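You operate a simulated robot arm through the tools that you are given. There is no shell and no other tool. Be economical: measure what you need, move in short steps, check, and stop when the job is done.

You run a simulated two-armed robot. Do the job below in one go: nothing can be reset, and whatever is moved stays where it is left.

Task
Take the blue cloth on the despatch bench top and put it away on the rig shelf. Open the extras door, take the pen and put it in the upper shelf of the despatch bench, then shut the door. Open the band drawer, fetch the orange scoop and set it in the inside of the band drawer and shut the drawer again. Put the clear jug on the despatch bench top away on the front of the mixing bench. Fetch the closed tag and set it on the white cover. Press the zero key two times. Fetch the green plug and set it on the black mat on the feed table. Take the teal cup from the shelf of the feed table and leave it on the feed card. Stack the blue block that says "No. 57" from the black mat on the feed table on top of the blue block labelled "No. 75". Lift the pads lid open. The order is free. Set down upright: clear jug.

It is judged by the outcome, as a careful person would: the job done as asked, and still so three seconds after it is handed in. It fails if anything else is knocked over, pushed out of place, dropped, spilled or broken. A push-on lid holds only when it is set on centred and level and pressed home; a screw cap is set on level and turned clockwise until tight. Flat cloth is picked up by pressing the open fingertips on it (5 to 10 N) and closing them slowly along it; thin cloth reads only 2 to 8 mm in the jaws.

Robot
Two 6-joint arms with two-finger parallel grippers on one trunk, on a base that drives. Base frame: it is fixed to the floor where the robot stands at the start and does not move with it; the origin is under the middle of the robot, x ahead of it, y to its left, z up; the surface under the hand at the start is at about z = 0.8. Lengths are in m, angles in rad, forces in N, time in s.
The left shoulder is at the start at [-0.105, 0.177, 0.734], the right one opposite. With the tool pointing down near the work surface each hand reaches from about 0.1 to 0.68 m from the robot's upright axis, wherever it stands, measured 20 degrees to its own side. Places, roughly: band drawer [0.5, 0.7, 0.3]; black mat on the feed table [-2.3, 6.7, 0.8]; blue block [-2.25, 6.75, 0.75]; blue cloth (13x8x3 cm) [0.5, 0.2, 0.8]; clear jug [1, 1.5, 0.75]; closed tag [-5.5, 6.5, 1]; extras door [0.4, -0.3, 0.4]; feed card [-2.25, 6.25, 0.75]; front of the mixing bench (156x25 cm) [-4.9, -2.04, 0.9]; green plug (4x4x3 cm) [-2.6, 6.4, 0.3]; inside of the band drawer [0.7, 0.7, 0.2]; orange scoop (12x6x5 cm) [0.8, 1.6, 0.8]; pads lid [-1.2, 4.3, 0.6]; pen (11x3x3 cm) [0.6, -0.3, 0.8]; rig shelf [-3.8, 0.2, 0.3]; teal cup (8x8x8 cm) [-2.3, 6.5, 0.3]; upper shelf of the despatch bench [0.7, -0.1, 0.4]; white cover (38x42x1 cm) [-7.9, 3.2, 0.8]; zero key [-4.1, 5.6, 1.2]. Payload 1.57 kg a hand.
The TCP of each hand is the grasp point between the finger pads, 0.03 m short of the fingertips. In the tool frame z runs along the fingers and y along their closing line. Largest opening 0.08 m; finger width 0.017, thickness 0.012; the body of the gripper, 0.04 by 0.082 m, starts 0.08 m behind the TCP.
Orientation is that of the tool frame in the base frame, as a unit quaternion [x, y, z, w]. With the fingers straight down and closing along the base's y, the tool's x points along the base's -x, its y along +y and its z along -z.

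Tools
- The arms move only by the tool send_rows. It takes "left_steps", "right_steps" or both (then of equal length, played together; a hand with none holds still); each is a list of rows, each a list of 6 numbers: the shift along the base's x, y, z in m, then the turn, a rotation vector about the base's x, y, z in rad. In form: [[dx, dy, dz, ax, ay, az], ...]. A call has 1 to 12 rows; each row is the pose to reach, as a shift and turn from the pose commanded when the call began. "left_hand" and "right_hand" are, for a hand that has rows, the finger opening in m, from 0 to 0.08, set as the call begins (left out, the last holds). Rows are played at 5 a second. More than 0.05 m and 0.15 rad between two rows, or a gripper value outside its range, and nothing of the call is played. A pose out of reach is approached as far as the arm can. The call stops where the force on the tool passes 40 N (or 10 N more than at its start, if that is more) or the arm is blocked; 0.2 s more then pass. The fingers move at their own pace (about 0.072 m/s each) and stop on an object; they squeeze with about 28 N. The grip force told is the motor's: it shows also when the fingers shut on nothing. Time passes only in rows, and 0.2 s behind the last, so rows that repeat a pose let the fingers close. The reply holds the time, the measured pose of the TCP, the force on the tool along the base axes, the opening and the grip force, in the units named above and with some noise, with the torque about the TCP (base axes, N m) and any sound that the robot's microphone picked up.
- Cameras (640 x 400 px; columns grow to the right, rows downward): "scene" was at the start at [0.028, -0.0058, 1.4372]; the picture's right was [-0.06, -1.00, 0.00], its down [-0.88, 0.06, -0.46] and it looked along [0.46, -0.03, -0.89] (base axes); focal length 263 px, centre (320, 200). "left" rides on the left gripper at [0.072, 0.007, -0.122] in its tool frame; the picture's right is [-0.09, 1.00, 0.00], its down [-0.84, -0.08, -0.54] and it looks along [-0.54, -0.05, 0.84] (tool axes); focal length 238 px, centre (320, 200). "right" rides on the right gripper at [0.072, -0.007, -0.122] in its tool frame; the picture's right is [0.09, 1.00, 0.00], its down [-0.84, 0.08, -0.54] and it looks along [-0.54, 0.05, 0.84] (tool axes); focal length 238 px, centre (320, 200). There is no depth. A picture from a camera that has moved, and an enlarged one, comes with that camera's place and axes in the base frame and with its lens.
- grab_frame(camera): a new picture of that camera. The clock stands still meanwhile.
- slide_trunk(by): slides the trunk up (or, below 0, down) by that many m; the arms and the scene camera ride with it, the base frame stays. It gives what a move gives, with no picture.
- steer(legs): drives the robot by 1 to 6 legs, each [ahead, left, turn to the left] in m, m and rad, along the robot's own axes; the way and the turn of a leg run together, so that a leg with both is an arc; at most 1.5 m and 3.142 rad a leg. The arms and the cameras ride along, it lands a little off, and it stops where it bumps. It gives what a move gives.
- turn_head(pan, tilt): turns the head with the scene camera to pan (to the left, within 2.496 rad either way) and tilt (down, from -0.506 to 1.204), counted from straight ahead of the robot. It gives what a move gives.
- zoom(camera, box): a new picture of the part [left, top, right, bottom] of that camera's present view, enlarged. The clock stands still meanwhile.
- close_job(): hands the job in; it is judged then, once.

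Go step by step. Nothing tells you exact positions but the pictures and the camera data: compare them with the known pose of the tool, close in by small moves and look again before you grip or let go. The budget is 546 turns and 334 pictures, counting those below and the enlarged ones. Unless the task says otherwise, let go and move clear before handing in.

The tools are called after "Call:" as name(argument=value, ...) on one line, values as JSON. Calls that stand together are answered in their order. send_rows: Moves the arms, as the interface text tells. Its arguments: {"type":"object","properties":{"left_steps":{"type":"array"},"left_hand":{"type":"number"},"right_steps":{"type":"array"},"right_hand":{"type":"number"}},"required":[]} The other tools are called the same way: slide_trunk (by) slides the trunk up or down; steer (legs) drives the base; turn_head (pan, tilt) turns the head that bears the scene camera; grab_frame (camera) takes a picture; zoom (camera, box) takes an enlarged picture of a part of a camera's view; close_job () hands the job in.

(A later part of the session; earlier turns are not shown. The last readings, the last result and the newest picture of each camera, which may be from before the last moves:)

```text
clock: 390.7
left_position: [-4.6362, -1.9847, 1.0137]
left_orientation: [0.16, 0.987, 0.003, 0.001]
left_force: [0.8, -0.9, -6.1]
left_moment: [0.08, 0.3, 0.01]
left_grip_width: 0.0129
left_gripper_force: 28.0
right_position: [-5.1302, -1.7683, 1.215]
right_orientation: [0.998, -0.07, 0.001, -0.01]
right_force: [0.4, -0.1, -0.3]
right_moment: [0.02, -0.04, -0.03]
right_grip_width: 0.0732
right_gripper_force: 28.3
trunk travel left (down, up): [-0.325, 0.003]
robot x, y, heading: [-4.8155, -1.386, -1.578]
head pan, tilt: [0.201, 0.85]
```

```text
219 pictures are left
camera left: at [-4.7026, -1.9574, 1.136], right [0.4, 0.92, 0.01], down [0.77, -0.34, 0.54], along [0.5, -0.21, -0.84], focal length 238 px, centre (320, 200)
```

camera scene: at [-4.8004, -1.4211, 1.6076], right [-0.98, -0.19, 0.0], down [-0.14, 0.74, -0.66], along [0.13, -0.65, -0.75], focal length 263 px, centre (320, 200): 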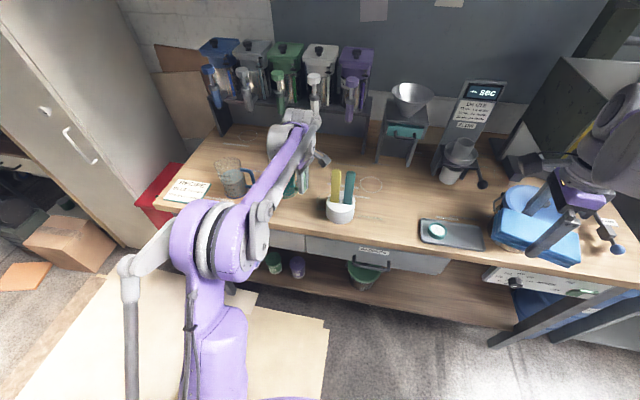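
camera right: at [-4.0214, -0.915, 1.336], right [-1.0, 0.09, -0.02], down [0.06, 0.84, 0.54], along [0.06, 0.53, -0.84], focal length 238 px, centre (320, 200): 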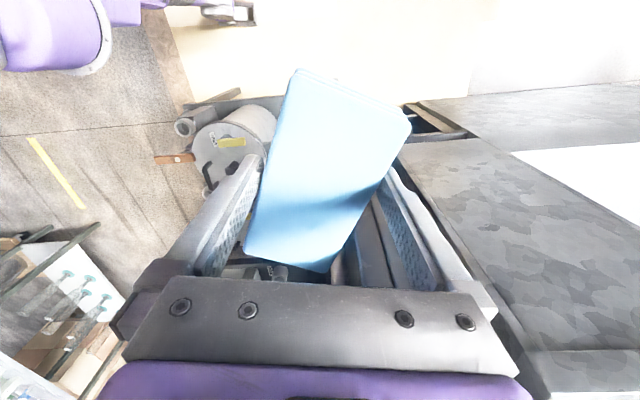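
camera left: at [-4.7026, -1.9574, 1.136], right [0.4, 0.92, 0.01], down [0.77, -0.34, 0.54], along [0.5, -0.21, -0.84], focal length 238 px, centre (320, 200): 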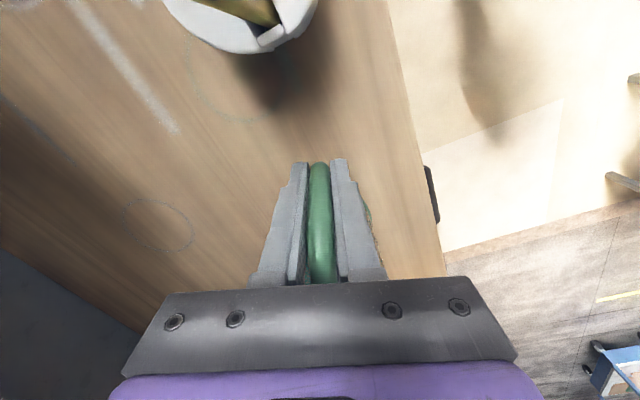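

Call:
send_rows(left_steps=[[0, 0, -0.015, 0, 0, 0], [0, 0, -0.03, 0, 0, 0], [0, 0, -0.037, 0, 0, 0], [0, 0, -0.043, 0, 0, 0]])

```text
clock: 391.7
left_position: [-4.6351, -1.9854, 0.9706]
left_orientation: [0.16, 0.987, 0.003, 0.0]
left_force: [-0.1, 0.5, -5.8]
left_moment: [0.09, 0.26, 0.01]
left_grip_width: 0.0129
left_gripper_force: 27.9
right_position: [-5.1295, -1.7673, 1.2134]
right_orientation: [0.997, -0.071, 0.002, -0.009]
right_force: [-0.2, 0.6, -0.4]
right_moment: [0.01, 0.02, 0.04]
right_grip_width: 0.0732
right_gripper_force: 27.7
trunk travel left (down, up): [-0.325, 0.003]
robot x, y, heading: [-4.8148, -1.3851, -1.575]
head pan, tilt: [0.201, 0.85]
```

Call:
send_rows(left_steps=[[0, 0, -0.005, 0, 0, 0], [0, 0, -0.008, 0, 0, 0]])

Call:
grab_frame(camera="left")

```text
clock: 392.3
left_position: [-4.6359, -1.985, 0.9641]
left_orientation: [0.16, 0.987, 0.002, 0.001]
left_force: [0.5, -0.6, 5.1]
left_moment: [-0.46, -0.52, -0.05]
left_grip_width: 0.0131
left_gripper_force: 28.1
right_position: [-5.1296, -1.7658, 1.2145]
right_orientation: [0.997, -0.071, 0.002, -0.009]
right_force: [-0.7, -0.4, 0.0]
right_moment: [0.0, -0.01, 0.02]
right_grip_width: 0.0731
right_gripper_force: 27.7
trunk travel left (down, up): [-0.325, 0.003]
robot x, y, heading: [-4.8162, -1.3839, -1.576]
head pan, tilt: [0.201, 0.85]
```

```text
218 pictures are left
camera left: at [-4.7024, -1.9559, 1.0867], right [0.4, 0.92, 0.01], down [0.77, -0.34, 0.54], along [0.5, -0.21, -0.84], focal length 238 px, centre (320, 200)
```

left: 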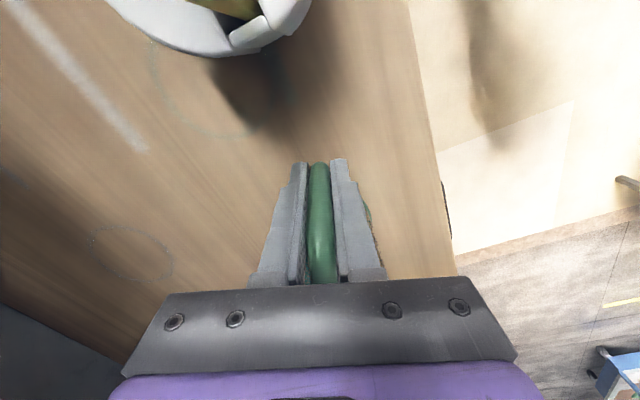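

It rests on the bench. I ease a millimetre and open.

Call:
send_rows(left_steps=[[0, 0, 0.001, 0, 0, 0]])

Call:
send_rows(left_steps=[[0, 0, 0, 0, 0, 0], [0, 0, 0, 0, 0, 0]], left_hand=0.05)

Call:
send_rows(left_steps=[[0, 0, 0.03, 0, 0, 0], [0, 0, 0.07, 0, 0, 0], [0, 0, 0.11, 0, 0, 0], [0, 0, 0.15, 0, 0, 0], [0, 0.02, 0.19, 0, 0, 0], [0, 0.05, 0.22, 0, 0, 0]])

Call:
grab_frame(camera="scene")

Call:
grab_frame(camera="left")

```text
clock: 392.7
left_position: [-4.6357, -1.9847, 0.9635]
left_orientation: [0.16, 0.987, 0.004, 0.0]
left_force: [-1.2, 0.1, 2.1]
left_moment: [-0.24, -0.17, -0.02]
left_grip_width: 0.0129
left_gripper_force: 28.3
right_position: [-5.1295, -1.7671, 1.2149]
right_orientation: [0.997, -0.071, 0.002, -0.009]
right_force: [1.1, 0.3, -1.4]
right_moment: [0.01, 0.0, 0.01]
right_grip_width: 0.0729
right_gripper_force: 28.2
trunk travel left (down, up): [-0.325, 0.003]
robot x, y, heading: [-4.8179, -1.3866, -1.577]
head pan, tilt: [0.201, 0.85]
```

```text
clock: 393.3
left_position: [-4.635, -1.9851, 0.9637]
left_orientation: [0.16, 0.987, 0.003, 0.001]
left_force: [-0.4, 0.1, 0.2]
left_moment: [-0.02, -0.01, -0.01]
left_grip_width: 0.05
left_gripper_force: 0.0
right_position: [-5.1291, -1.7658, 1.2138]
right_orientation: [0.997, -0.071, 0.002, -0.009]
right_force: [-0.5, 0.5, -0.9]
right_moment: [0.01, 0.01, -0.02]
right_grip_width: 0.0732
right_gripper_force: 27.7
trunk travel left (down, up): [-0.325, 0.003]
robot x, y, heading: [-4.8161, -1.386, -1.579]
head pan, tilt: [0.201, 0.85]
```

```text
clock: 394.7
left_position: [-4.6384, -1.9331, 1.1837]
left_orientation: [0.159, 0.987, 0.004, 0.0]
left_force: [0.3, 0.3, -0.6]
left_moment: [-0.01, -0.01, 0.01]
left_grip_width: 0.0499
left_gripper_force: 0.0
right_position: [-5.1296, -1.7652, 1.216]
right_orientation: [0.997, -0.071, 0.003, -0.009]
right_force: [0.4, 0.1, -0.6]
right_moment: [-0.03, -0.03, -0.01]
right_grip_width: 0.0726
right_gripper_force: 27.7
trunk travel left (down, up): [-0.325, 0.003]
robot x, y, heading: [-4.8141, -1.3836, -1.578]
head pan, tilt: [0.201, 0.85]
```

```text
217 pictures are left
camera scene: at [-4.8009, -1.4185, 1.6077], right [-0.98, -0.19, 0.0], down [-0.14, 0.74, -0.66], along [0.13, -0.65, -0.75], focal length 263 px, centre (320, 200)
```

scene: 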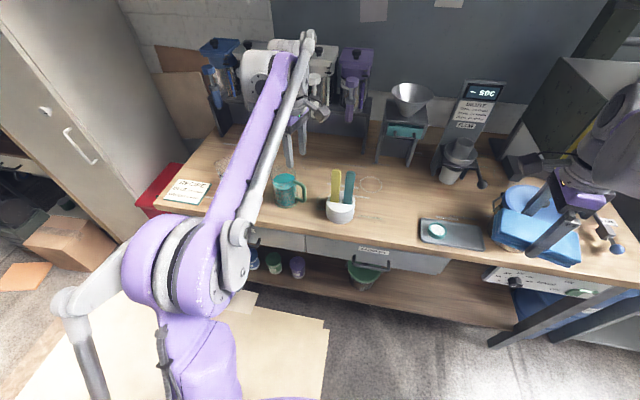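

```text
216 pictures are left
camera left: at [-4.7045, -1.9049, 1.3071], right [0.4, 0.92, 0.01], down [0.77, -0.34, 0.54], along [0.5, -0.21, -0.84], focal length 238 px, centre (320, 200)
```

left: 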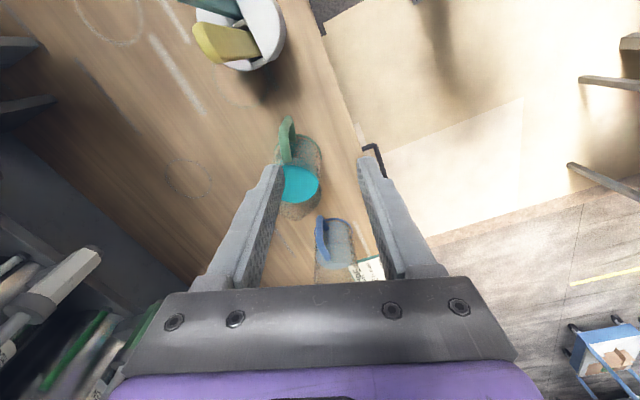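

The jug stands upright on the mixing bench's front. Now the cloth: turn, back up along the aisle, and slide to the front of the rig.

Call:
steer(legs=[[0, 0, -1.563], [-1.45, 0, 0], [-0.5, 0, 0]])

Call:
turn_head(pan=-0.7, tilt=0.5)

Call:
grab_frame(camera="scene")

```text
clock: 408.2
left_position: [-3.4288, -1.5733, 1.1833]
left_orientation: [0.806, 0.592, 0.001, 0.003]
left_force: [-0.4, -0.9, 0.1]
left_moment: [-0.01, 0.01, 0.01]
left_grip_width: 0.05
left_gripper_force: 0.0
right_position: [-3.2691, -1.0786, 1.2149]
right_orientation: [-0.662, 0.75, -0.008, 0.005]
right_force: [-0.3, -0.7, -0.9]
right_moment: [-0.01, -0.02, -0.01]
right_grip_width: 0.0712
right_gripper_force: 27.9
trunk travel left (down, up): [-0.325, 0.003]
robot x, y, heading: [-2.8822, -1.3838, -3.13]
head pan, tilt: [0.201, 0.85]
```

```text
clock: 409.4
left_position: [-3.4279, -1.5744, 1.1844]
left_orientation: [0.805, 0.593, 0.002, 0.003]
left_force: [0.2, 0.0, -0.6]
left_moment: [0.01, -0.01, -0.02]
left_grip_width: 0.0499
left_gripper_force: 0.1
right_position: [-3.2673, -1.0792, 1.2143]
right_orientation: [-0.662, 0.749, -0.008, 0.005]
right_force: [-0.2, 0.5, -0.6]
right_moment: [0.02, 0.02, -0.01]
right_grip_width: 0.071
right_gripper_force: 28.5
trunk travel left (down, up): [-0.325, 0.003]
robot x, y, heading: [-2.8793, -1.3846, -3.132]
head pan, tilt: [-0.7, 0.499]
```

```text
215 pictures are left
camera scene: at [-2.9078, -1.329, 1.6376], right [0.64, 0.77, 0.0], down [0.37, -0.3, -0.88], along [-0.68, 0.56, -0.48], focal length 263 px, centre (320, 200)
```

scene: 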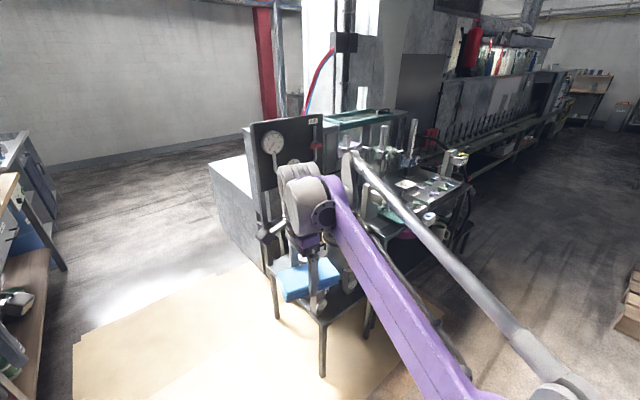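

Call:
steer(legs=[[0, -1.2, -0.01]])

Call:
turn_head(pan=-0.15, tilt=0.7)

Call:
grab_frame(camera="scene")

```text
clock: 420.1
left_position: [-3.4405, -0.3895, 1.1838]
left_orientation: [0.805, 0.593, 0.002, 0.003]
left_force: [-0.2, -0.5, 0.6]
left_moment: [0.02, -0.02, 0.01]
left_grip_width: 0.0502
left_gripper_force: 0.0
right_position: [-3.2837, 0.1066, 1.2151]
right_orientation: [-0.663, 0.748, -0.009, 0.005]
right_force: [-0.5, -0.3, -0.7]
right_moment: [0.0, 0.02, 0.02]
right_grip_width: 0.0701
right_gripper_force: 27.6
trunk travel left (down, up): [-0.325, 0.003]
robot x, y, heading: [-2.8994, -0.1969, -3.129]
head pan, tilt: [-0.7, 0.499]
```

```text
clock: 421.1
left_position: [-3.4408, -0.3898, 1.1833]
left_orientation: [0.805, 0.593, 0.002, 0.003]
left_force: [-0.7, -0.3, 0.5]
left_moment: [0.03, -0.03, 0.04]
left_grip_width: 0.0499
left_gripper_force: 0.0
right_position: [-3.2827, 0.1065, 1.2141]
right_orientation: [-0.664, 0.748, -0.008, 0.005]
right_force: [0.0, 0.8, -1.0]
right_moment: [-0.01, 0.01, 0.04]
right_grip_width: 0.07
right_gripper_force: 28.1
trunk travel left (down, up): [-0.325, 0.003]
robot x, y, heading: [-2.8999, -0.1984, -3.126]
head pan, tilt: [-0.15, 0.7]
```

```text
214 pictures are left
camera scene: at [-2.9351, -0.1891, 1.62], right [0.14, 0.99, 0.0], down [0.64, -0.09, -0.77], along [-0.76, 0.11, -0.64], focal length 263 px, centre (320, 200)
```

scene: 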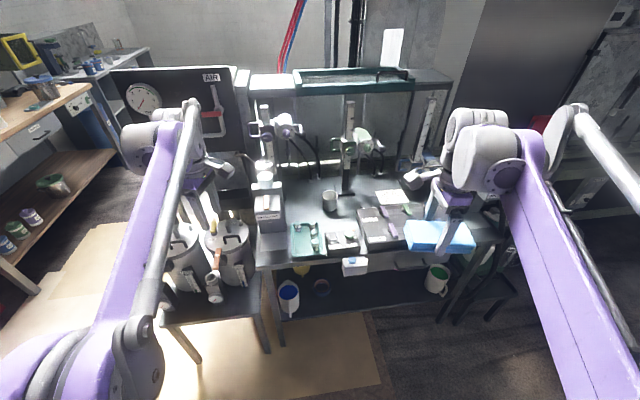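

Call:
grab_frame(camera="right")

Call:
zoom(camera="scene", box=[240, 230, 480, 380])

```text
213 pictures are left
camera right: at [-3.2861, 0.035, 1.336], right [-1.0, 0.03, -0.02], down [0.01, 0.84, 0.54], along [0.03, 0.54, -0.84], focal length 238 px, centre (320, 200)
```

right: 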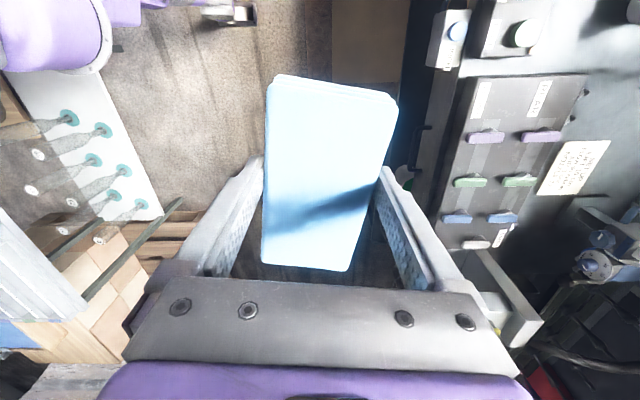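

```text
2.67 times, centred on (360, 305) of scene
camera zoom: at [-2.9351, -0.1891, 1.62], right [0.14, 0.99, 0.0], down [0.64, -0.09, -0.77], along [-0.76, 0.11, -0.64], focal length 702 px, centre (213, -80)
```

zoom: 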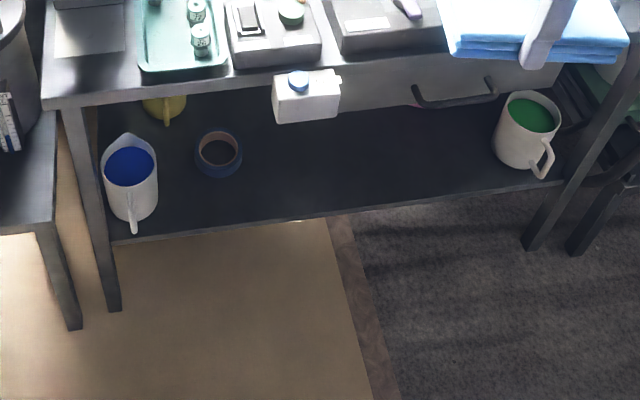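

The shelf (z≈0.3, front edge x≈-3.58) has free room around y 0.15, between the blue jug and the green one. I draw the left hand back, lower the trunk, and tilt the right hand forward.

Call:
send_rows(left_steps=[[0.04, 0, 0.0, 0, 0, 0], [0.08, 0, 0.0, 0, 0, 0], [0.12, 0, 0.0, 0, 0, 0], [0.16, 0, 0.0, 0, 0, 0], [0.18, 0, 0.0, 0, 0, 0]])

Call:
slide_trunk(by=-0.3)

Call:
send_rows(right_steps=[[-0.01, 0, -0.045, 0, 0, 0], [-0.02, 0, -0.09, 0, 0, 0], [-0.03, 0, -0.135, 0, 0, 0], [-0.04, 0, -0.18, 0, 0, 0], [-0.05, 0, -0.225, 0, 0, 0], [-0.06, 0, -0.27, 0, 0.1, 0], [-0.06, 0, -0.31, 0, 0.2, 0], [-0.06, 0, -0.35, 0, 0.3, 0], [-0.06, 0, -0.38, 0, 0.4, 0], [-0.06, 0, -0.41, 0, 0.5, 0], [-0.06, 0, -0.44, 0, 0.6, 0]])

Call:
grab_frame(camera="scene")

```text
clock: 422.3
left_position: [-3.2612, -0.391, 1.1839]
left_orientation: [0.806, 0.592, 0.002, 0.003]
left_force: [0.4, 0.5, -1.4]
left_moment: [0.0, -0.01, 0.01]
left_grip_width: 0.0501
left_gripper_force: 0.0
right_position: [-3.2818, 0.1076, 1.2146]
right_orientation: [-0.663, 0.749, -0.008, 0.005]
right_force: [0.1, 0.2, -1.0]
right_moment: [0.01, 0.02, 0.0]
right_grip_width: 0.0699
right_gripper_force: 27.9
trunk travel left (down, up): [-0.325, 0.003]
robot x, y, heading: [-2.8968, -0.1963, -3.13]
head pan, tilt: [-0.15, 0.7]
```

```text
clock: 425.3
left_position: [-3.2608, -0.3898, 0.8834]
left_orientation: [0.806, 0.592, 0.002, 0.003]
left_force: [-0.6, 0.8, -1.1]
left_moment: [0.0, 0.01, -0.02]
left_grip_width: 0.05
left_gripper_force: 0.1
right_position: [-3.283, 0.1063, 0.9147]
right_orientation: [-0.664, 0.748, -0.008, 0.005]
right_force: [-0.8, 1.0, -1.1]
right_moment: [-0.01, -0.04, 0.01]
right_grip_width: 0.0702
right_gripper_force: 27.6
trunk travel left (down, up): [-0.025, 0.303]
robot x, y, heading: [-2.8964, -0.1997, -3.129]
head pan, tilt: [-0.15, 0.7]
```

```text
clock: 427.7
left_position: [-3.2619, -0.3895, 0.8835]
left_orientation: [0.805, 0.593, 0.002, 0.004]
left_force: [-0.5, -0.2, -0.1]
left_moment: [-0.01, 0.0, 0.01]
left_grip_width: 0.0501
left_gripper_force: 0.1
right_position: [-3.3435, 0.1054, 0.4744]
right_orientation: [-0.636, 0.716, 0.189, -0.217]
right_force: [-0.3, 0.5, -0.4]
right_moment: [-0.02, 0.02, -0.01]
right_grip_width: 0.0695
right_gripper_force: 27.6
trunk travel left (down, up): [-0.025, 0.303]
robot x, y, heading: [-2.8962, -0.1996, -3.13]
head pan, tilt: [-0.15, 0.7]
```

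```text
211 pictures are left
camera scene: at [-2.9848, -0.1895, 1.3081], right [0.14, 0.99, 0.0], down [0.64, -0.09, -0.76], along [-0.76, 0.1, -0.64], focal length 263 px, centre (320, 200)
```

scene: 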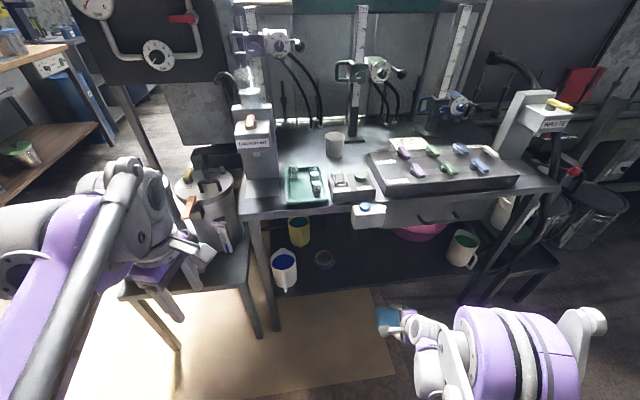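

I raise the left hand clear of the pots, then drive forward so the cloth comes over the shelf's front.

Call:
send_rows(left_steps=[[0.02, 0, 0.04, 0, 0, 0], [0.04, 0, 0.08, 0, 0, 0], [0.05, 0.02, 0.12, 0, 0, 0], [0.05, 0.03, 0.16, 0, 0, 0], [0.05, 0.04, 0.2, 0, 0, 0]], right_steps=[[0, 0.01, -0.01, 0, 0, 0], [0, 0.02, -0.02, 0, 0, 0], [0, 0.025, -0.03, 0, 0, 0], [0, 0.025, -0.03, 0, 0, 0], [0, 0.025, -0.03, 0, 0, 0]])

Call:
steer(legs=[[0.22, 0, 0]])

Call:
grab_frame(camera="right")

Call:
grab_frame(camera="scene")

```text
clock: 428.9
left_position: [-3.2082, -0.3485, 1.0658]
left_orientation: [0.806, 0.592, 0.002, 0.003]
left_force: [1.0, -0.1, -0.3]
left_moment: [0.0, 0.04, 0.02]
left_grip_width: 0.05
left_gripper_force: 0.0
left hand out of reach, approached as far as the arm can: row 5
right_position: [-3.3427, 0.1304, 0.4454]
right_orientation: [-0.636, 0.716, 0.189, -0.217]
right_force: [-0.2, -0.1, -1.5]
right_moment: [0.03, -0.04, 0.01]
right_grip_width: 0.0695
right_gripper_force: 28.3
trunk travel left (down, up): [-0.025, 0.303]
robot x, y, heading: [-2.893, -0.1957, -3.128]
head pan, tilt: [-0.15, 0.7]
```

```text
clock: 430.6
left_position: [-3.4315, -0.3491, 1.0651]
left_orientation: [0.806, 0.592, 0.001, 0.003]
left_force: [-0.1, -0.1, 0.0]
left_moment: [0.0, -0.01, 0.04]
left_grip_width: 0.05
left_gripper_force: 0.0
right_position: [-3.5634, 0.1278, 0.4446]
right_orientation: [-0.635, 0.718, 0.187, -0.217]
right_force: [-1.6, -0.8, -0.6]
right_moment: [-0.01, -0.01, 0.02]
right_grip_width: 0.0694
right_gripper_force: 28.3
trunk travel left (down, up): [-0.025, 0.303]
robot x, y, heading: [-3.117, -0.2015, -3.129]
head pan, tilt: [-0.15, 0.7]
```

```text
210 pictures are left
camera right: at [-3.497, 0.0572, 0.5471], right [-0.84, 0.03, 0.55], down [0.32, 0.84, 0.44], along [-0.45, 0.54, -0.71], focal length 238 px, centre (320, 200)
```

right: 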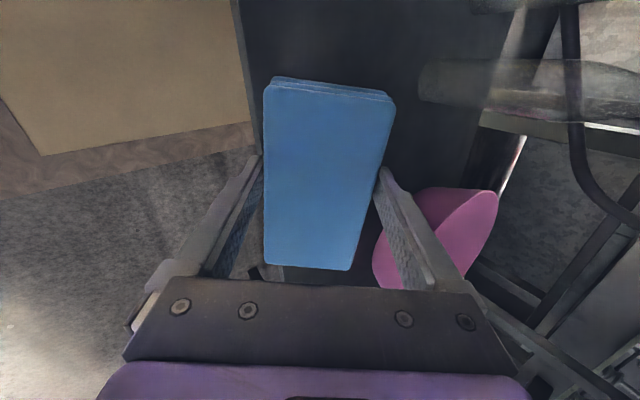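

```text
209 pictures are left
camera scene: at [-3.2061, -0.1922, 1.3081], right [0.14, 0.99, 0.0], down [0.64, -0.09, -0.76], along [-0.76, 0.11, -0.64], focal length 263 px, centre (320, 200)
```

scene: 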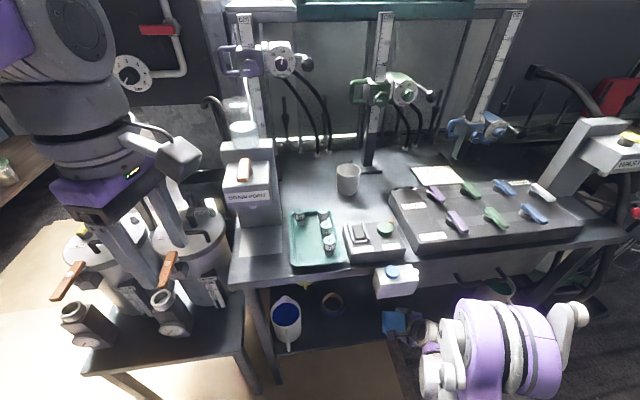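

Call:
send_rows(right_steps=[[-0.03, 0, 0, 0, 0, 0], [-0.06, 0, -0.01, 0, 0, 0], [-0.087, 0, -0.03, 0, 0, 0], [-0.087, 0, -0.06, 0, 0, 0], [-0.087, 0, -0.08, 0, 0, 0], [-0.087, 0, -0.088, 0, 0, 0], [-0.087, 0, -0.095, 0, 0, 0], [-0.087, 0, -0.1, 0, 0, 0]])

Call:
grab_frame(camera="right")

```text
clock: 432.4
left_position: [-3.4287, -0.3515, 1.0651]
left_orientation: [0.806, 0.592, 0.002, 0.002]
left_force: [0.8, 0.5, -0.2]
left_moment: [-0.02, 0.0, 0.02]
left_grip_width: 0.0498
left_gripper_force: 0.2
right_position: [-3.6501, 0.1266, 0.3503]
right_orientation: [-0.635, 0.716, 0.191, -0.219]
right_force: [6.3, -3.6, 23.0]
right_moment: [0.57, -0.82, -0.07]
right_grip_width: 0.0693
right_gripper_force: 27.8
trunk travel left (down, up): [-0.025, 0.303]
robot x, y, heading: [-3.1149, -0.2056, -3.125]
head pan, tilt: [-0.15, 0.7]
stopped in row 8 (right hand): the force on the tool passed its limit at 47 N (the readings are from after the stop); the commanded pose is now the measured one
```

```text
208 pictures are left
camera right: at [-3.5829, 0.0555, 0.4526], right [-0.83, 0.03, 0.55], down [0.32, 0.84, 0.43], along [-0.45, 0.54, -0.71], focal length 238 px, centre (320, 200)
```

right: 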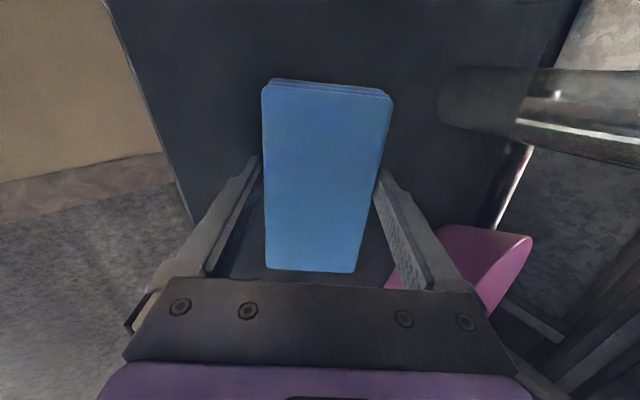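

Call:
send_rows(right_steps=[[0, 0, 0.006, 0, -0.1, 0], [0, 0, 0.004, 0, -0.2, 0], [0, 0, 0.002, 0, -0.27, 0]])

Call:
send_rows(right_steps=[[0, 0, 0.002, 0, 0, 0], [0, 0, 0.002, 0, 0, 0]], right_hand=0.08)

Call:
grab_frame(camera="right")

```text
clock: 433.2
left_position: [-3.4303, -0.3502, 1.064]
left_orientation: [0.805, 0.593, 0.002, 0.003]
left_force: [-0.8, -0.9, 0.6]
left_moment: [0.03, 0.01, -0.02]
left_grip_width: 0.0501
left_gripper_force: 0.0
right_position: [-3.6502, 0.1277, 0.3504]
right_orientation: [-0.655, 0.739, 0.102, -0.119]
right_force: [1.3, -0.1, -0.6]
right_moment: [-0.02, -0.02, 0.0]
right_grip_width: 0.069
right_gripper_force: 28.1
trunk travel left (down, up): [-0.025, 0.303]
robot x, y, heading: [-3.117, -0.2024, -3.126]
head pan, tilt: [-0.15, 0.7]
```

```text
clock: 433.8
left_position: [-3.4294, -0.35, 1.0644]
left_orientation: [0.805, 0.593, 0.002, 0.003]
left_force: [0.3, 0.2, -0.3]
left_moment: [-0.02, 0.0, 0.02]
left_grip_width: 0.05
left_gripper_force: 0.0
right_position: [-3.6502, 0.1262, 0.3523]
right_orientation: [-0.655, 0.739, 0.102, -0.12]
right_force: [0.6, 0.0, 0.6]
right_moment: [0.02, -0.01, 0.01]
right_grip_width: 0.0801
right_gripper_force: 0.0
trunk travel left (down, up): [-0.025, 0.303]
robot x, y, heading: [-3.1133, -0.2016, -3.129]
head pan, tilt: [-0.15, 0.7]
```

```text
207 pictures are left
camera right: at [-3.6135, 0.056, 0.469], right [-0.95, 0.03, 0.31], down [0.19, 0.84, 0.5], along [-0.25, 0.54, -0.81], focal length 238 px, centre (320, 200)
```

right: 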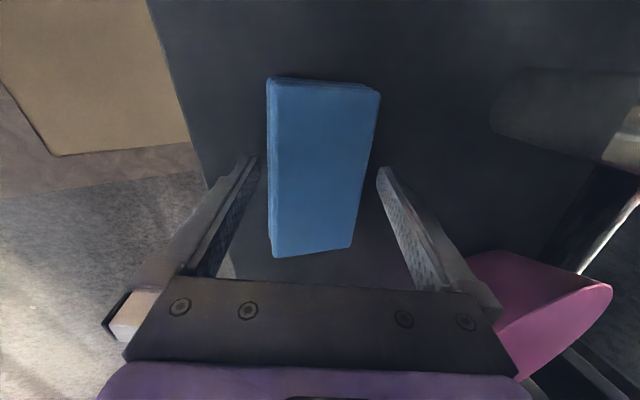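

Released; the cloth lies on the shelf. I withdraw up along the tool axis, then back.

Call:
send_rows(right_steps=[[0.01, 0, 0.03, 0, 0, 0], [0.02, 0, 0.06, 0, 0, 0], [0.05, 0, 0.075, 0, 0.1, 0], [0.09, 0, 0.08, 0, 0.2, 0], [0.13, 0, 0.08, 0, 0.27, 0]])

Call:
steer(legs=[[-0.25, 0, 0]])

Call:
grab_frame(camera="scene")

```text
clock: 435.0
left_position: [-3.4297, -0.3509, 1.0655]
left_orientation: [0.806, 0.593, 0.003, 0.003]
left_force: [0.0, 0.4, -0.8]
left_moment: [0.03, -0.01, -0.03]
left_grip_width: 0.0499
left_gripper_force: 0.0
right_position: [-3.5203, 0.1281, 0.432]
right_orientation: [-0.636, 0.716, 0.19, -0.218]
right_force: [-0.3, -0.9, -0.9]
right_moment: [0.0, -0.01, -0.01]
right_grip_width: 0.0803
right_gripper_force: 0.1
trunk travel left (down, up): [-0.025, 0.303]
robot x, y, heading: [-3.1133, -0.2039, -3.131]
head pan, tilt: [-0.15, 0.7]
```

```text
clock: 436.8
left_position: [-3.1842, -0.3461, 1.0653]
left_orientation: [0.807, 0.591, 0.002, 0.003]
left_force: [0.7, 0.0, 0.7]
left_moment: [0.02, 0.04, 0.03]
left_grip_width: 0.05
left_gripper_force: 0.1
right_position: [-3.2728, 0.13, 0.4328]
right_orientation: [-0.634, 0.718, 0.189, -0.217]
right_force: [-0.7, 0.2, 0.3]
right_moment: [0.03, -0.01, 0.01]
right_grip_width: 0.0801
right_gripper_force: 0.0
trunk travel left (down, up): [-0.025, 0.303]
robot x, y, heading: [-2.8675, -0.2021, -3.134]
head pan, tilt: [-0.15, 0.7]
```

```text
206 pictures are left
camera scene: at [-2.9585, -0.1897, 1.3082], right [0.14, 0.99, 0.0], down [0.64, -0.09, -0.77], along [-0.76, 0.11, -0.64], focal length 263 px, centre (320, 200)
```

scene: 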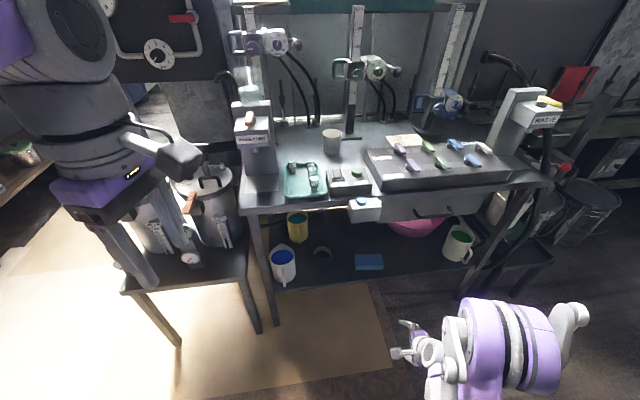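

The cloth lies flat on the rig shelf. I raise up and look along the aisle towards +y for the way to the remaining places.

Call:
slide_trunk(by=0.22)

Call:
turn_head(pan=-1.57, tilt=0.35)

Call:
grab_frame(camera="scene")

```text
clock: 439.1
left_position: [-3.1846, -0.3461, 1.2854]
left_orientation: [0.807, 0.59, 0.002, 0.003]
left_force: [1.0, 0.3, 0.3]
left_moment: [0.01, -0.02, 0.01]
left_grip_width: 0.0502
left_gripper_force: 0.0
right_position: [-3.294, 0.1313, 0.6658]
right_orientation: [-0.63, 0.714, 0.201, -0.23]
right_force: [-0.7, 0.1, 0.2]
right_moment: [0.0, -0.03, 0.02]
right_grip_width: 0.0799
right_gripper_force: 0.0
trunk travel left (down, up): [-0.245, 0.083]
robot x, y, heading: [-2.8694, -0.201, -3.136]
head pan, tilt: [-0.15, 0.7]
```

```text
clock: 440.7
left_position: [-3.1848, -0.3469, 1.2847]
left_orientation: [0.807, 0.591, 0.002, 0.002]
left_force: [0.5, -1.2, -1.3]
left_moment: [0.02, 0.02, 0.0]
left_grip_width: 0.0503
left_gripper_force: 0.1
right_position: [-3.295, 0.1306, 0.6666]
right_orientation: [-0.631, 0.714, 0.201, -0.229]
right_force: [0.7, -0.3, -0.9]
right_moment: [-0.01, -0.02, 0.04]
right_grip_width: 0.0802
right_gripper_force: 0.1
trunk travel left (down, up): [-0.245, 0.083]
robot x, y, heading: [-2.8709, -0.1972, -3.127]
head pan, tilt: [-1.571, 0.351]
```

```text
205 pictures are left
camera scene: at [-2.8294, -0.1084, 1.5662], right [1.0, 0.01, 0.0], down [0.0, -0.34, -0.94], along [-0.01, 0.94, -0.34], focal length 263 px, centre (320, 200)
```

scene: 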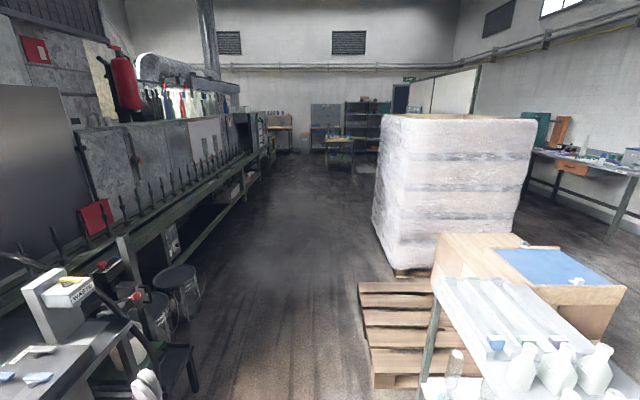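

The aisle at x≈-3.0 leads to the far tables. I reset both hands to their default pose first.

Call:
send_rows(right_steps=[[0, 0, 0.04, 0, -0.1, 0], [0, 0, 0.08, 0, -0.2, 0], [0, 0, 0.12, 0, -0.3, 0], [0, 0, 0.16, 0, -0.4, 0], [0.01, 0, 0.2, 0, -0.5, 0], [0.02, 0, 0.24, 0, -0.6, 0], [0.02, 0, 0.28, 0, -0.63, 0], [0.02, 0, 0.32, 0, -0.63, 0]], left_steps=[[0, 0, 0, 0, 0, -0.14], [0, 0, 0, 0, 0, -0.28], [0, 0, 0, 0, 0, -0.42], [0, 0, 0, 0, 0, -0.56], [0, 0, 0, 0, 0, -0.7], [0, 0, 0, 0, 0, -0.84], [0, 0, 0, 0, 0, -0.98], [0, 0, 0, 0, 0, -1.1]])

Call:
send_rows(right_steps=[[0, -0.01, 0, 0, 0, 0.14], [0, -0.02, 0, 0, 0, 0.28], [0, -0.03, 0, 0, 0, 0.42], [0, -0.04, 0, 0, 0, 0.56], [0, -0.05, 0, 0, 0, 0.7], [0, -0.06, 0, 0, 0, 0.84], [0, -0.07, 0, 0, 0, 0.98], [0, -0.08, 0, 0, 0, 1.12], [0, -0.09, 0, 0, 0, 1.26], [0, -0.1, 0, 0, 0, 1.4], [0, -0.11, 0, 0, 0, 1.54], [0, -0.12, 0, 0, 0, 1.68]], left_steps=[[0, 0, 0, 0, 0, -0.14], [0, 0, 0, 0, 0, -0.15], [0, 0, 0, 0, 0, -0.15], [0, 0, 0, 0, 0, -0.15], [0, 0, 0, 0, 0, -0.15], [0, 0, 0, 0, 0, -0.15], [0, 0, 0, 0, 0, -0.15], [0, 0, 0, 0, 0, -0.15], [0, 0, 0, 0, 0, -0.15], [0, 0, 0, 0, 0, -0.15], [0, 0, 0, 0, 0, -0.15], [0, 0, 0, 0, 0, -0.15]])

Call:
steer(legs=[[0.1, 0, 0], [0, 0, -1.585]])

```text
clock: 442.5
left_position: [-3.1838, -0.3466, 1.2857]
left_orientation: [0.997, 0.08, 0.001, 0.003]
left_force: [-0.7, -0.1, 0.3]
left_moment: [-0.01, 0.01, -0.03]
left_grip_width: 0.05
left_gripper_force: 0.1
right_position: [-3.2749, 0.1327, 0.9851]
right_orientation: [-0.661, 0.75, -0.005, 0.004]
right_force: [0.0, 0.2, 0.3]
right_moment: [0.0, 0.03, -0.04]
right_grip_width: 0.0798
right_gripper_force: 0.0
trunk travel left (down, up): [-0.245, 0.083]
robot x, y, heading: [-2.8667, -0.1978, -3.133]
head pan, tilt: [-1.571, 0.351]
```

```text
clock: 445.1
left_position: [-3.1841, -0.3462, 1.2854]
left_orientation: [1.0, 0.007, 0.0, 0.003]
left_force: [-0.5, -0.2, 0.1]
left_moment: [0.02, -0.01, -0.01]
left_grip_width: 0.0498
left_gripper_force: 0.1
right_position: [-3.2747, 0.0108, 0.9858]
right_orientation: [1.0, -0.007, 0.001, -0.006]
right_force: [-0.5, 0.2, 0.5]
right_moment: [0.04, 0.02, 0.04]
right_grip_width: 0.08
right_gripper_force: 0.0
trunk travel left (down, up): [-0.245, 0.083]
robot x, y, heading: [-2.8682, -0.1987, -3.137]
head pan, tilt: [-1.571, 0.351]
```

```text
clock: 450.1
left_position: [-3.1068, 0.1168, 1.285]
left_orientation: [-0.703, 0.711, 0.002, -0.003]
left_force: [-0.2, 0.1, -0.5]
left_moment: [0.02, -0.01, 0.0]
left_grip_width: 0.0501
left_gripper_force: 0.0
right_position: [-2.7471, 0.1994, 0.9865]
right_orientation: [-0.692, 0.722, -0.004, 0.003]
right_force: [-0.5, -0.2, 0.1]
right_moment: [0.02, 0.01, 0.0]
right_grip_width: 0.0804
right_gripper_force: 0.1
trunk travel left (down, up): [-0.245, 0.083]
robot x, y, heading: [-2.9635, -0.2006, 1.554]
head pan, tilt: [-1.571, 0.351]
```

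Call:
steer(legs=[[1.4, 0, 0.0], [1.4, 0, 0.0]])

Call:
turn_head(pan=0.0, tilt=0.3)

Call:
grab_frame(camera="scene")

Call:
turn_head(pan=-0.9, tilt=0.35)

Call:
grab_frame(camera="scene")

```text
clock: 463.5
left_position: [-3.0602, 2.8764, 1.2849]
left_orientation: [-0.706, 0.708, 0.003, -0.003]
left_force: [-0.2, 0.5, 0.3]
left_moment: [0.0, 0.03, 0.02]
left_grip_width: 0.05
left_gripper_force: 0.2
right_position: [-2.7023, 2.9616, 0.9868]
right_orientation: [-0.695, 0.719, -0.004, 0.003]
right_force: [-0.1, 0.1, 0.7]
right_moment: [0.0, -0.03, 0.0]
right_grip_width: 0.0797
right_gripper_force: 0.1
trunk travel left (down, up): [-0.245, 0.083]
robot x, y, heading: [-2.9214, 2.5594, 1.561]
head pan, tilt: [-1.571, 0.351]
```

```text
clock: 465.1
left_position: [-3.0607, 2.8779, 1.2846]
left_orientation: [-0.706, 0.708, 0.003, -0.003]
left_force: [-0.7, 0.5, 0.0]
left_moment: [0.0, -0.02, 0.0]
left_grip_width: 0.0502
left_gripper_force: 0.2
right_position: [-2.7014, 2.9609, 0.9854]
right_orientation: [-0.696, 0.718, -0.005, 0.003]
right_force: [-0.1, -0.6, -0.8]
right_moment: [0.01, 0.0, 0.02]
right_grip_width: 0.0799
right_gripper_force: 0.0
trunk travel left (down, up): [-0.245, 0.083]
robot x, y, heading: [-2.919, 2.5617, 1.561]
head pan, tilt: [0.0, 0.3]
```

```text
204 pictures are left
camera scene: at [-2.9189, 2.6115, 1.5709], right [1.0, -0.01, 0.0], down [0.0, -0.3, -0.96], along [0.01, 0.96, -0.3], focal length 263 px, centre (320, 200)
```

scene: 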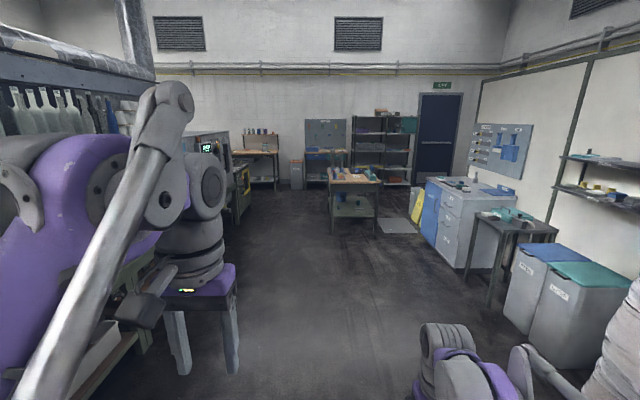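

```text
clock: 466.3
left_position: [-3.0601, 2.8761, 1.2842]
left_orientation: [-0.706, 0.708, 0.002, -0.002]
left_force: [0.2, 0.0, 0.3]
left_moment: [0.02, -0.01, -0.02]
left_grip_width: 0.0498
left_gripper_force: 0.1
right_position: [-2.7017, 2.9604, 0.9852]
right_orientation: [-0.695, 0.719, -0.005, 0.003]
right_force: [-0.1, -0.1, 0.3]
right_moment: [0.0, -0.01, 0.0]
right_grip_width: 0.0801
right_gripper_force: 0.0
trunk travel left (down, up): [-0.245, 0.083]
robot x, y, heading: [-2.9203, 2.5596, 1.558]
head pan, tilt: [-0.901, 0.351]
```

```text
203 pictures are left
camera scene: at [-2.8463, 2.5752, 1.5662], right [0.61, -0.79, 0.0], down [-0.27, -0.21, -0.94], along [0.74, 0.58, -0.34], focal length 263 px, centre (320, 200)
```

scene: 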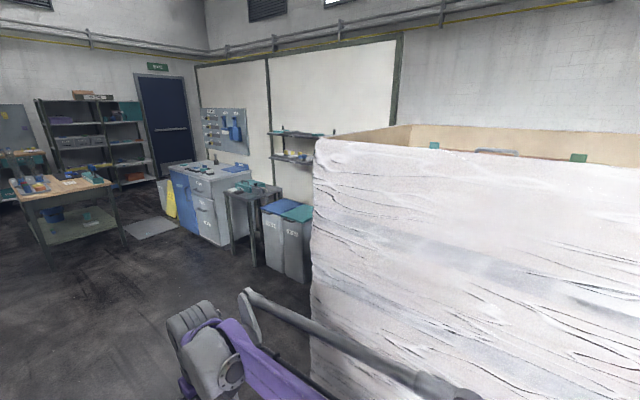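

Call:
zoom(camera="scene", box=[200, 150, 340, 290])

```text
2.86 times, centred on (270, 220) of scene
camera zoom: at [-2.8463, 2.5752, 1.5662], right [0.61, -0.79, 0.0], down [-0.27, -0.21, -0.94], along [0.74, 0.58, -0.34], focal length 752 px, centre (463, 143)
```

zoom: 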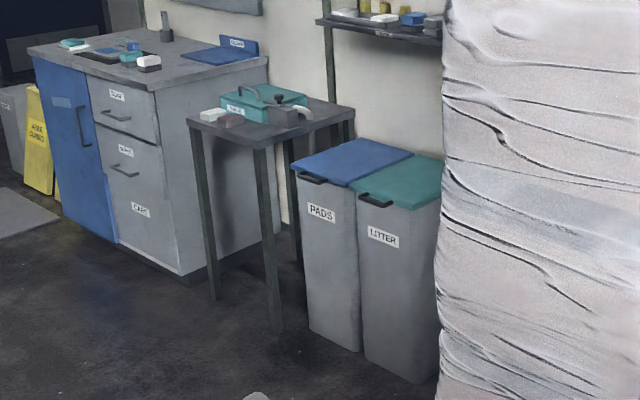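

"PADS" is the blue-lidded bin, handle at about [-1.40, 4.31, 0.65], hinge at the back. I drive over to face it.

Call:
steer(legs=[[1.4, 0, 0.0], [0.38, 0, 0.0], [0, 0, -1.56], [0.75, 0, 0]])

Call:
turn_head(pan=0.0, tilt=0.8)

Call:
grab_frame(camera="scene")

```text
clock: 482.8
left_position: [-1.7995, 4.4181, 1.2847]
left_orientation: [0.018, 1.0, 0.003, 0.0]
left_force: [0.1, 0.4, -0.3]
left_moment: [-0.01, 0.0, -0.01]
left_grip_width: 0.05
left_gripper_force: 0.0
right_position: [-1.7272, 4.057, 0.9854]
right_orientation: [0.032, 0.999, -0.005, -0.001]
right_force: [0.1, 0.2, 0.7]
right_moment: [-0.01, 0.0, 0.03]
right_grip_width: 0.0801
right_gripper_force: 0.1
trunk travel left (down, up): [-0.245, 0.083]
robot x, y, heading: [-2.1212, 4.2886, -0.044]
head pan, tilt: [-0.901, 0.351]
```

```text
clock: 483.9
left_position: [-1.7989, 4.4174, 1.284]
left_orientation: [0.017, 1.0, 0.004, 0.0]
left_force: [0.4, -1.1, -0.7]
left_moment: [0.01, 0.0, 0.0]
left_grip_width: 0.05
left_gripper_force: 0.2
right_position: [-1.7274, 4.0577, 0.9857]
right_orientation: [0.033, 0.999, -0.005, -0.001]
right_force: [0.4, 0.0, 0.2]
right_moment: [0.01, -0.01, -0.01]
right_grip_width: 0.0799
right_gripper_force: 0.1
trunk travel left (down, up): [-0.245, 0.083]
robot x, y, heading: [-2.1224, 4.2824, -0.043]
head pan, tilt: [0.0, 0.799]
```

```text
201 pictures are left
camera scene: at [-2.0796, 4.2844, 1.5266], right [-0.04, -1.0, 0.0], down [-0.72, 0.03, -0.7], along [0.7, -0.03, -0.72], focal length 263 px, centre (320, 200)
```

scene: 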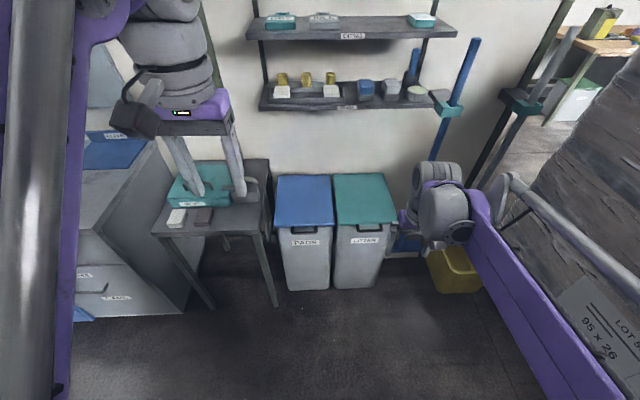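

I'll use the right hand with closed fingers pointing forward, hook under the handle and swing the lid up. Lower the trunk and pitch the hand.

Call:
slide_trunk(by=-0.17)

Call:
steer(legs=[[0, 0.2, 0.043]])

Call:
send_rows(right_steps=[[0.005, 0, -0.02, 0, -0.13, 0], [0.01, 0, -0.04, 0, -0.26, 0], [0.015, 0, -0.06, 0, -0.39, 0], [0.02, 0, -0.08, 0, -0.52, 0], [0.025, 0, -0.1, 0, -0.65, 0], [0.03, 0, -0.12, 0, -0.78, 0], [0.035, 0, -0.14, 0, -0.91, 0], [0.04, 0, -0.16, 0, -1.04, 0], [0.045, 0, -0.18, 0, -1.17, 0], [0.05, 0, -0.19, 0, -1.3, 0], [0.06, 0, -0.19, 0, -1.4, 0]], right_hand=0.0)

Call:
grab_frame(camera="right")

```text
clock: 485.9
left_position: [-1.7999, 4.4182, 1.1147]
left_orientation: [0.018, 1.0, 0.004, 0.0]
left_force: [0.4, -0.1, -0.6]
left_moment: [0.01, 0.03, 0.01]
left_grip_width: 0.0499
left_gripper_force: 0.1
right_position: [-1.7278, 4.0567, 0.8159]
right_orientation: [0.032, 0.999, -0.005, -0.001]
right_force: [0.1, 0.4, -0.7]
right_moment: [-0.02, -0.01, -0.01]
right_grip_width: 0.0798
right_gripper_force: 0.0
trunk travel left (down, up): [-0.075, 0.253]
robot x, y, heading: [-2.1199, 4.2882, -0.037]
head pan, tilt: [0.0, 0.799]
```

```text
clock: 488.3
left_position: [-1.8001, 4.6349, 1.115]
left_orientation: [-0.003, 1.0, 0.004, 0.0]
left_force: [-0.7, 0.5, 0.8]
left_moment: [-0.01, 0.02, 0.01]
left_grip_width: 0.05
left_gripper_force: 0.1
right_position: [-1.7137, 4.2767, 0.8159]
right_orientation: [0.012, 1.0, -0.006, -0.001]
right_force: [0.3, 0.3, 0.3]
right_moment: [-0.03, -0.01, -0.01]
right_grip_width: 0.08
right_gripper_force: 0.2
trunk travel left (down, up): [-0.075, 0.253]
robot x, y, heading: [-2.1176, 4.4872, -0.002]
head pan, tilt: [0.0, 0.799]
```

```text
clock: 490.7
left_position: [-1.7996, 4.6342, 1.116]
left_orientation: [-0.004, 1.0, 0.004, 0.0]
left_force: [-0.7, -0.6, 0.2]
left_moment: [0.01, 0.04, 0.01]
left_grip_width: 0.05
left_gripper_force: 0.1
right_position: [-1.6407, 4.2778, 0.6478]
right_orientation: [0.009, 0.786, 0.008, 0.618]
right_force: [-0.4, -0.1, 0.5]
right_moment: [0.02, 0.03, 0.04]
right_grip_width: 0.0002
right_gripper_force: 22.0
right hand out of reach, approached as far as the arm can: row 10, 11
trunk travel left (down, up): [-0.075, 0.253]
robot x, y, heading: [-2.1148, 4.4959, -0.001]
head pan, tilt: [0.0, 0.799]
```

```text
200 pictures are left
camera right: at [-1.7754, 4.2728, 0.606], right [-0.02, 1.0, -0.07], down [-0.33, 0.06, 0.94], along [0.94, 0.04, 0.33], focal length 238 px, centre (320, 200)
```

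right: 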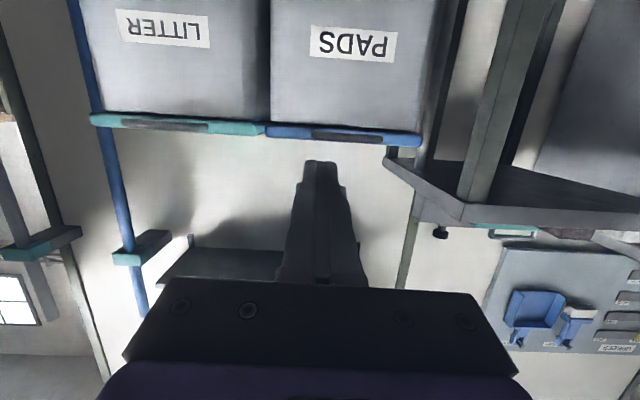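

Call:
zoom(camera="right", box=[240, 90, 460, 190])

Call:
zoom(camera="scene", box=[250, 160, 420, 300])

```text
2.91 times, centred on (350, 140) of right
camera zoom: at [-1.7754, 4.2728, 0.606], right [-0.02, 1.0, -0.07], down [-0.33, 0.06, 0.94], along [0.94, 0.04, 0.33], focal length 693 px, centre (233, 374)
```

zoom: 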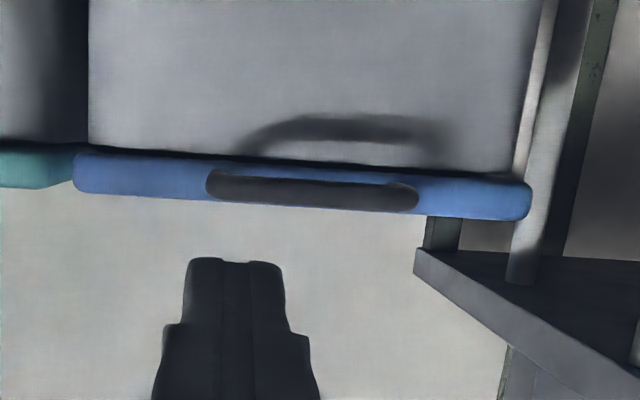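

```text
2.86 times, centred on (335, 230) of scene
camera zoom: at [-2.0454, 4.4897, 1.3523], right [0.0, -1.0, 0.0], down [-0.72, 0.0, -0.7], along [0.7, 0.0, -0.72], focal length 752 px, centre (277, 114)
```

zoom: 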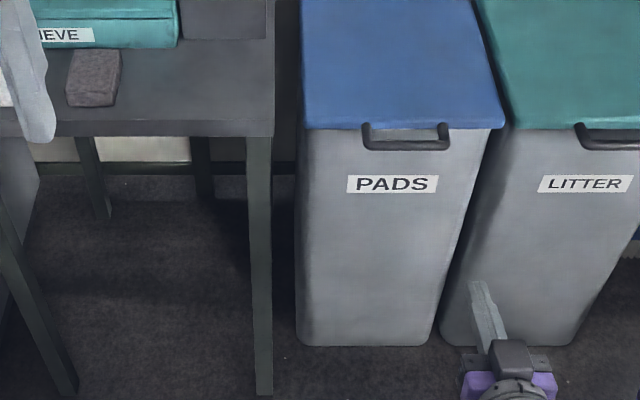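

The handle is a loop: bar at x≈-1.40, z≈0.632, y 4.27–4.38. I bring the closed fingertips under it.

Call:
steer(legs=[[0.1, 0, 0]])

Call:
send_rows(right_steps=[[0.03, 0.02, -0.02, 0, 0, 0], [0.06, 0.045, -0.035, 0, 0, 0], [0.08, 0.045, -0.045, 0, 0, 0]])

Call:
grab_frame(camera="right")

```text
clock: 491.8
left_position: [-1.7004, 4.6352, 1.1144]
left_orientation: [-0.002, 1.0, 0.004, 0.0]
left_force: [0.5, 0.4, -0.1]
left_moment: [0.01, 0.05, -0.02]
left_grip_width: 0.0499
left_gripper_force: 0.1
right_position: [-1.5422, 4.2772, 0.6486]
right_orientation: [0.009, 0.786, 0.008, 0.618]
right_force: [0.8, -0.2, 0.5]
right_moment: [0.02, -0.02, -0.01]
right_grip_width: 0.0
right_gripper_force: 21.8
trunk travel left (down, up): [-0.075, 0.253]
robot x, y, heading: [-2.0169, 4.4919, -0.004]
head pan, tilt: [0.0, 0.799]
```

```text
clock: 492.6
left_position: [-1.7016, 4.6352, 1.1151]
left_orientation: [-0.002, 1.0, 0.003, 0.001]
left_force: [-0.6, -0.3, -0.5]
left_moment: [0.0, -0.01, 0.03]
left_grip_width: 0.05
left_gripper_force: 0.2
right_position: [-1.4716, 4.3202, 0.6066]
right_orientation: [0.022, 0.785, 0.022, 0.618]
right_force: [0.6, 0.9, -0.4]
right_moment: [-0.04, -0.01, 0.01]
right_grip_width: 0.0
right_gripper_force: 21.7
right hand out of reach, approached as far as the arm can: row 2, 3
trunk travel left (down, up): [-0.075, 0.253]
robot x, y, heading: [-2.0142, 4.4914, -0.007]
head pan, tilt: [0.0, 0.799]
```

```text
197 pictures are left
camera right: at [-1.6058, 4.3172, 0.5648], right [-0.01, 1.0, -0.03], down [-0.33, 0.02, 0.94], along [0.94, 0.02, 0.33], focal length 238 px, centre (320, 200)
```

right: 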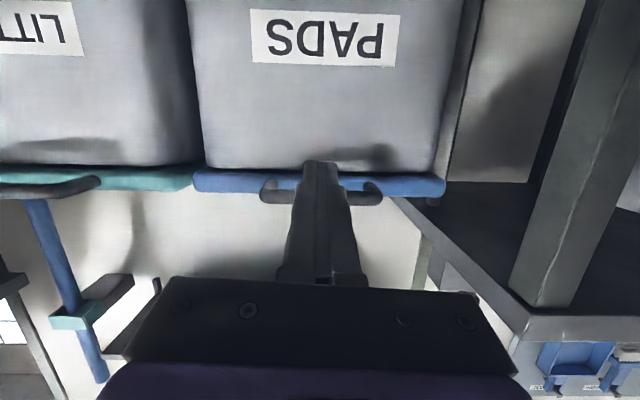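

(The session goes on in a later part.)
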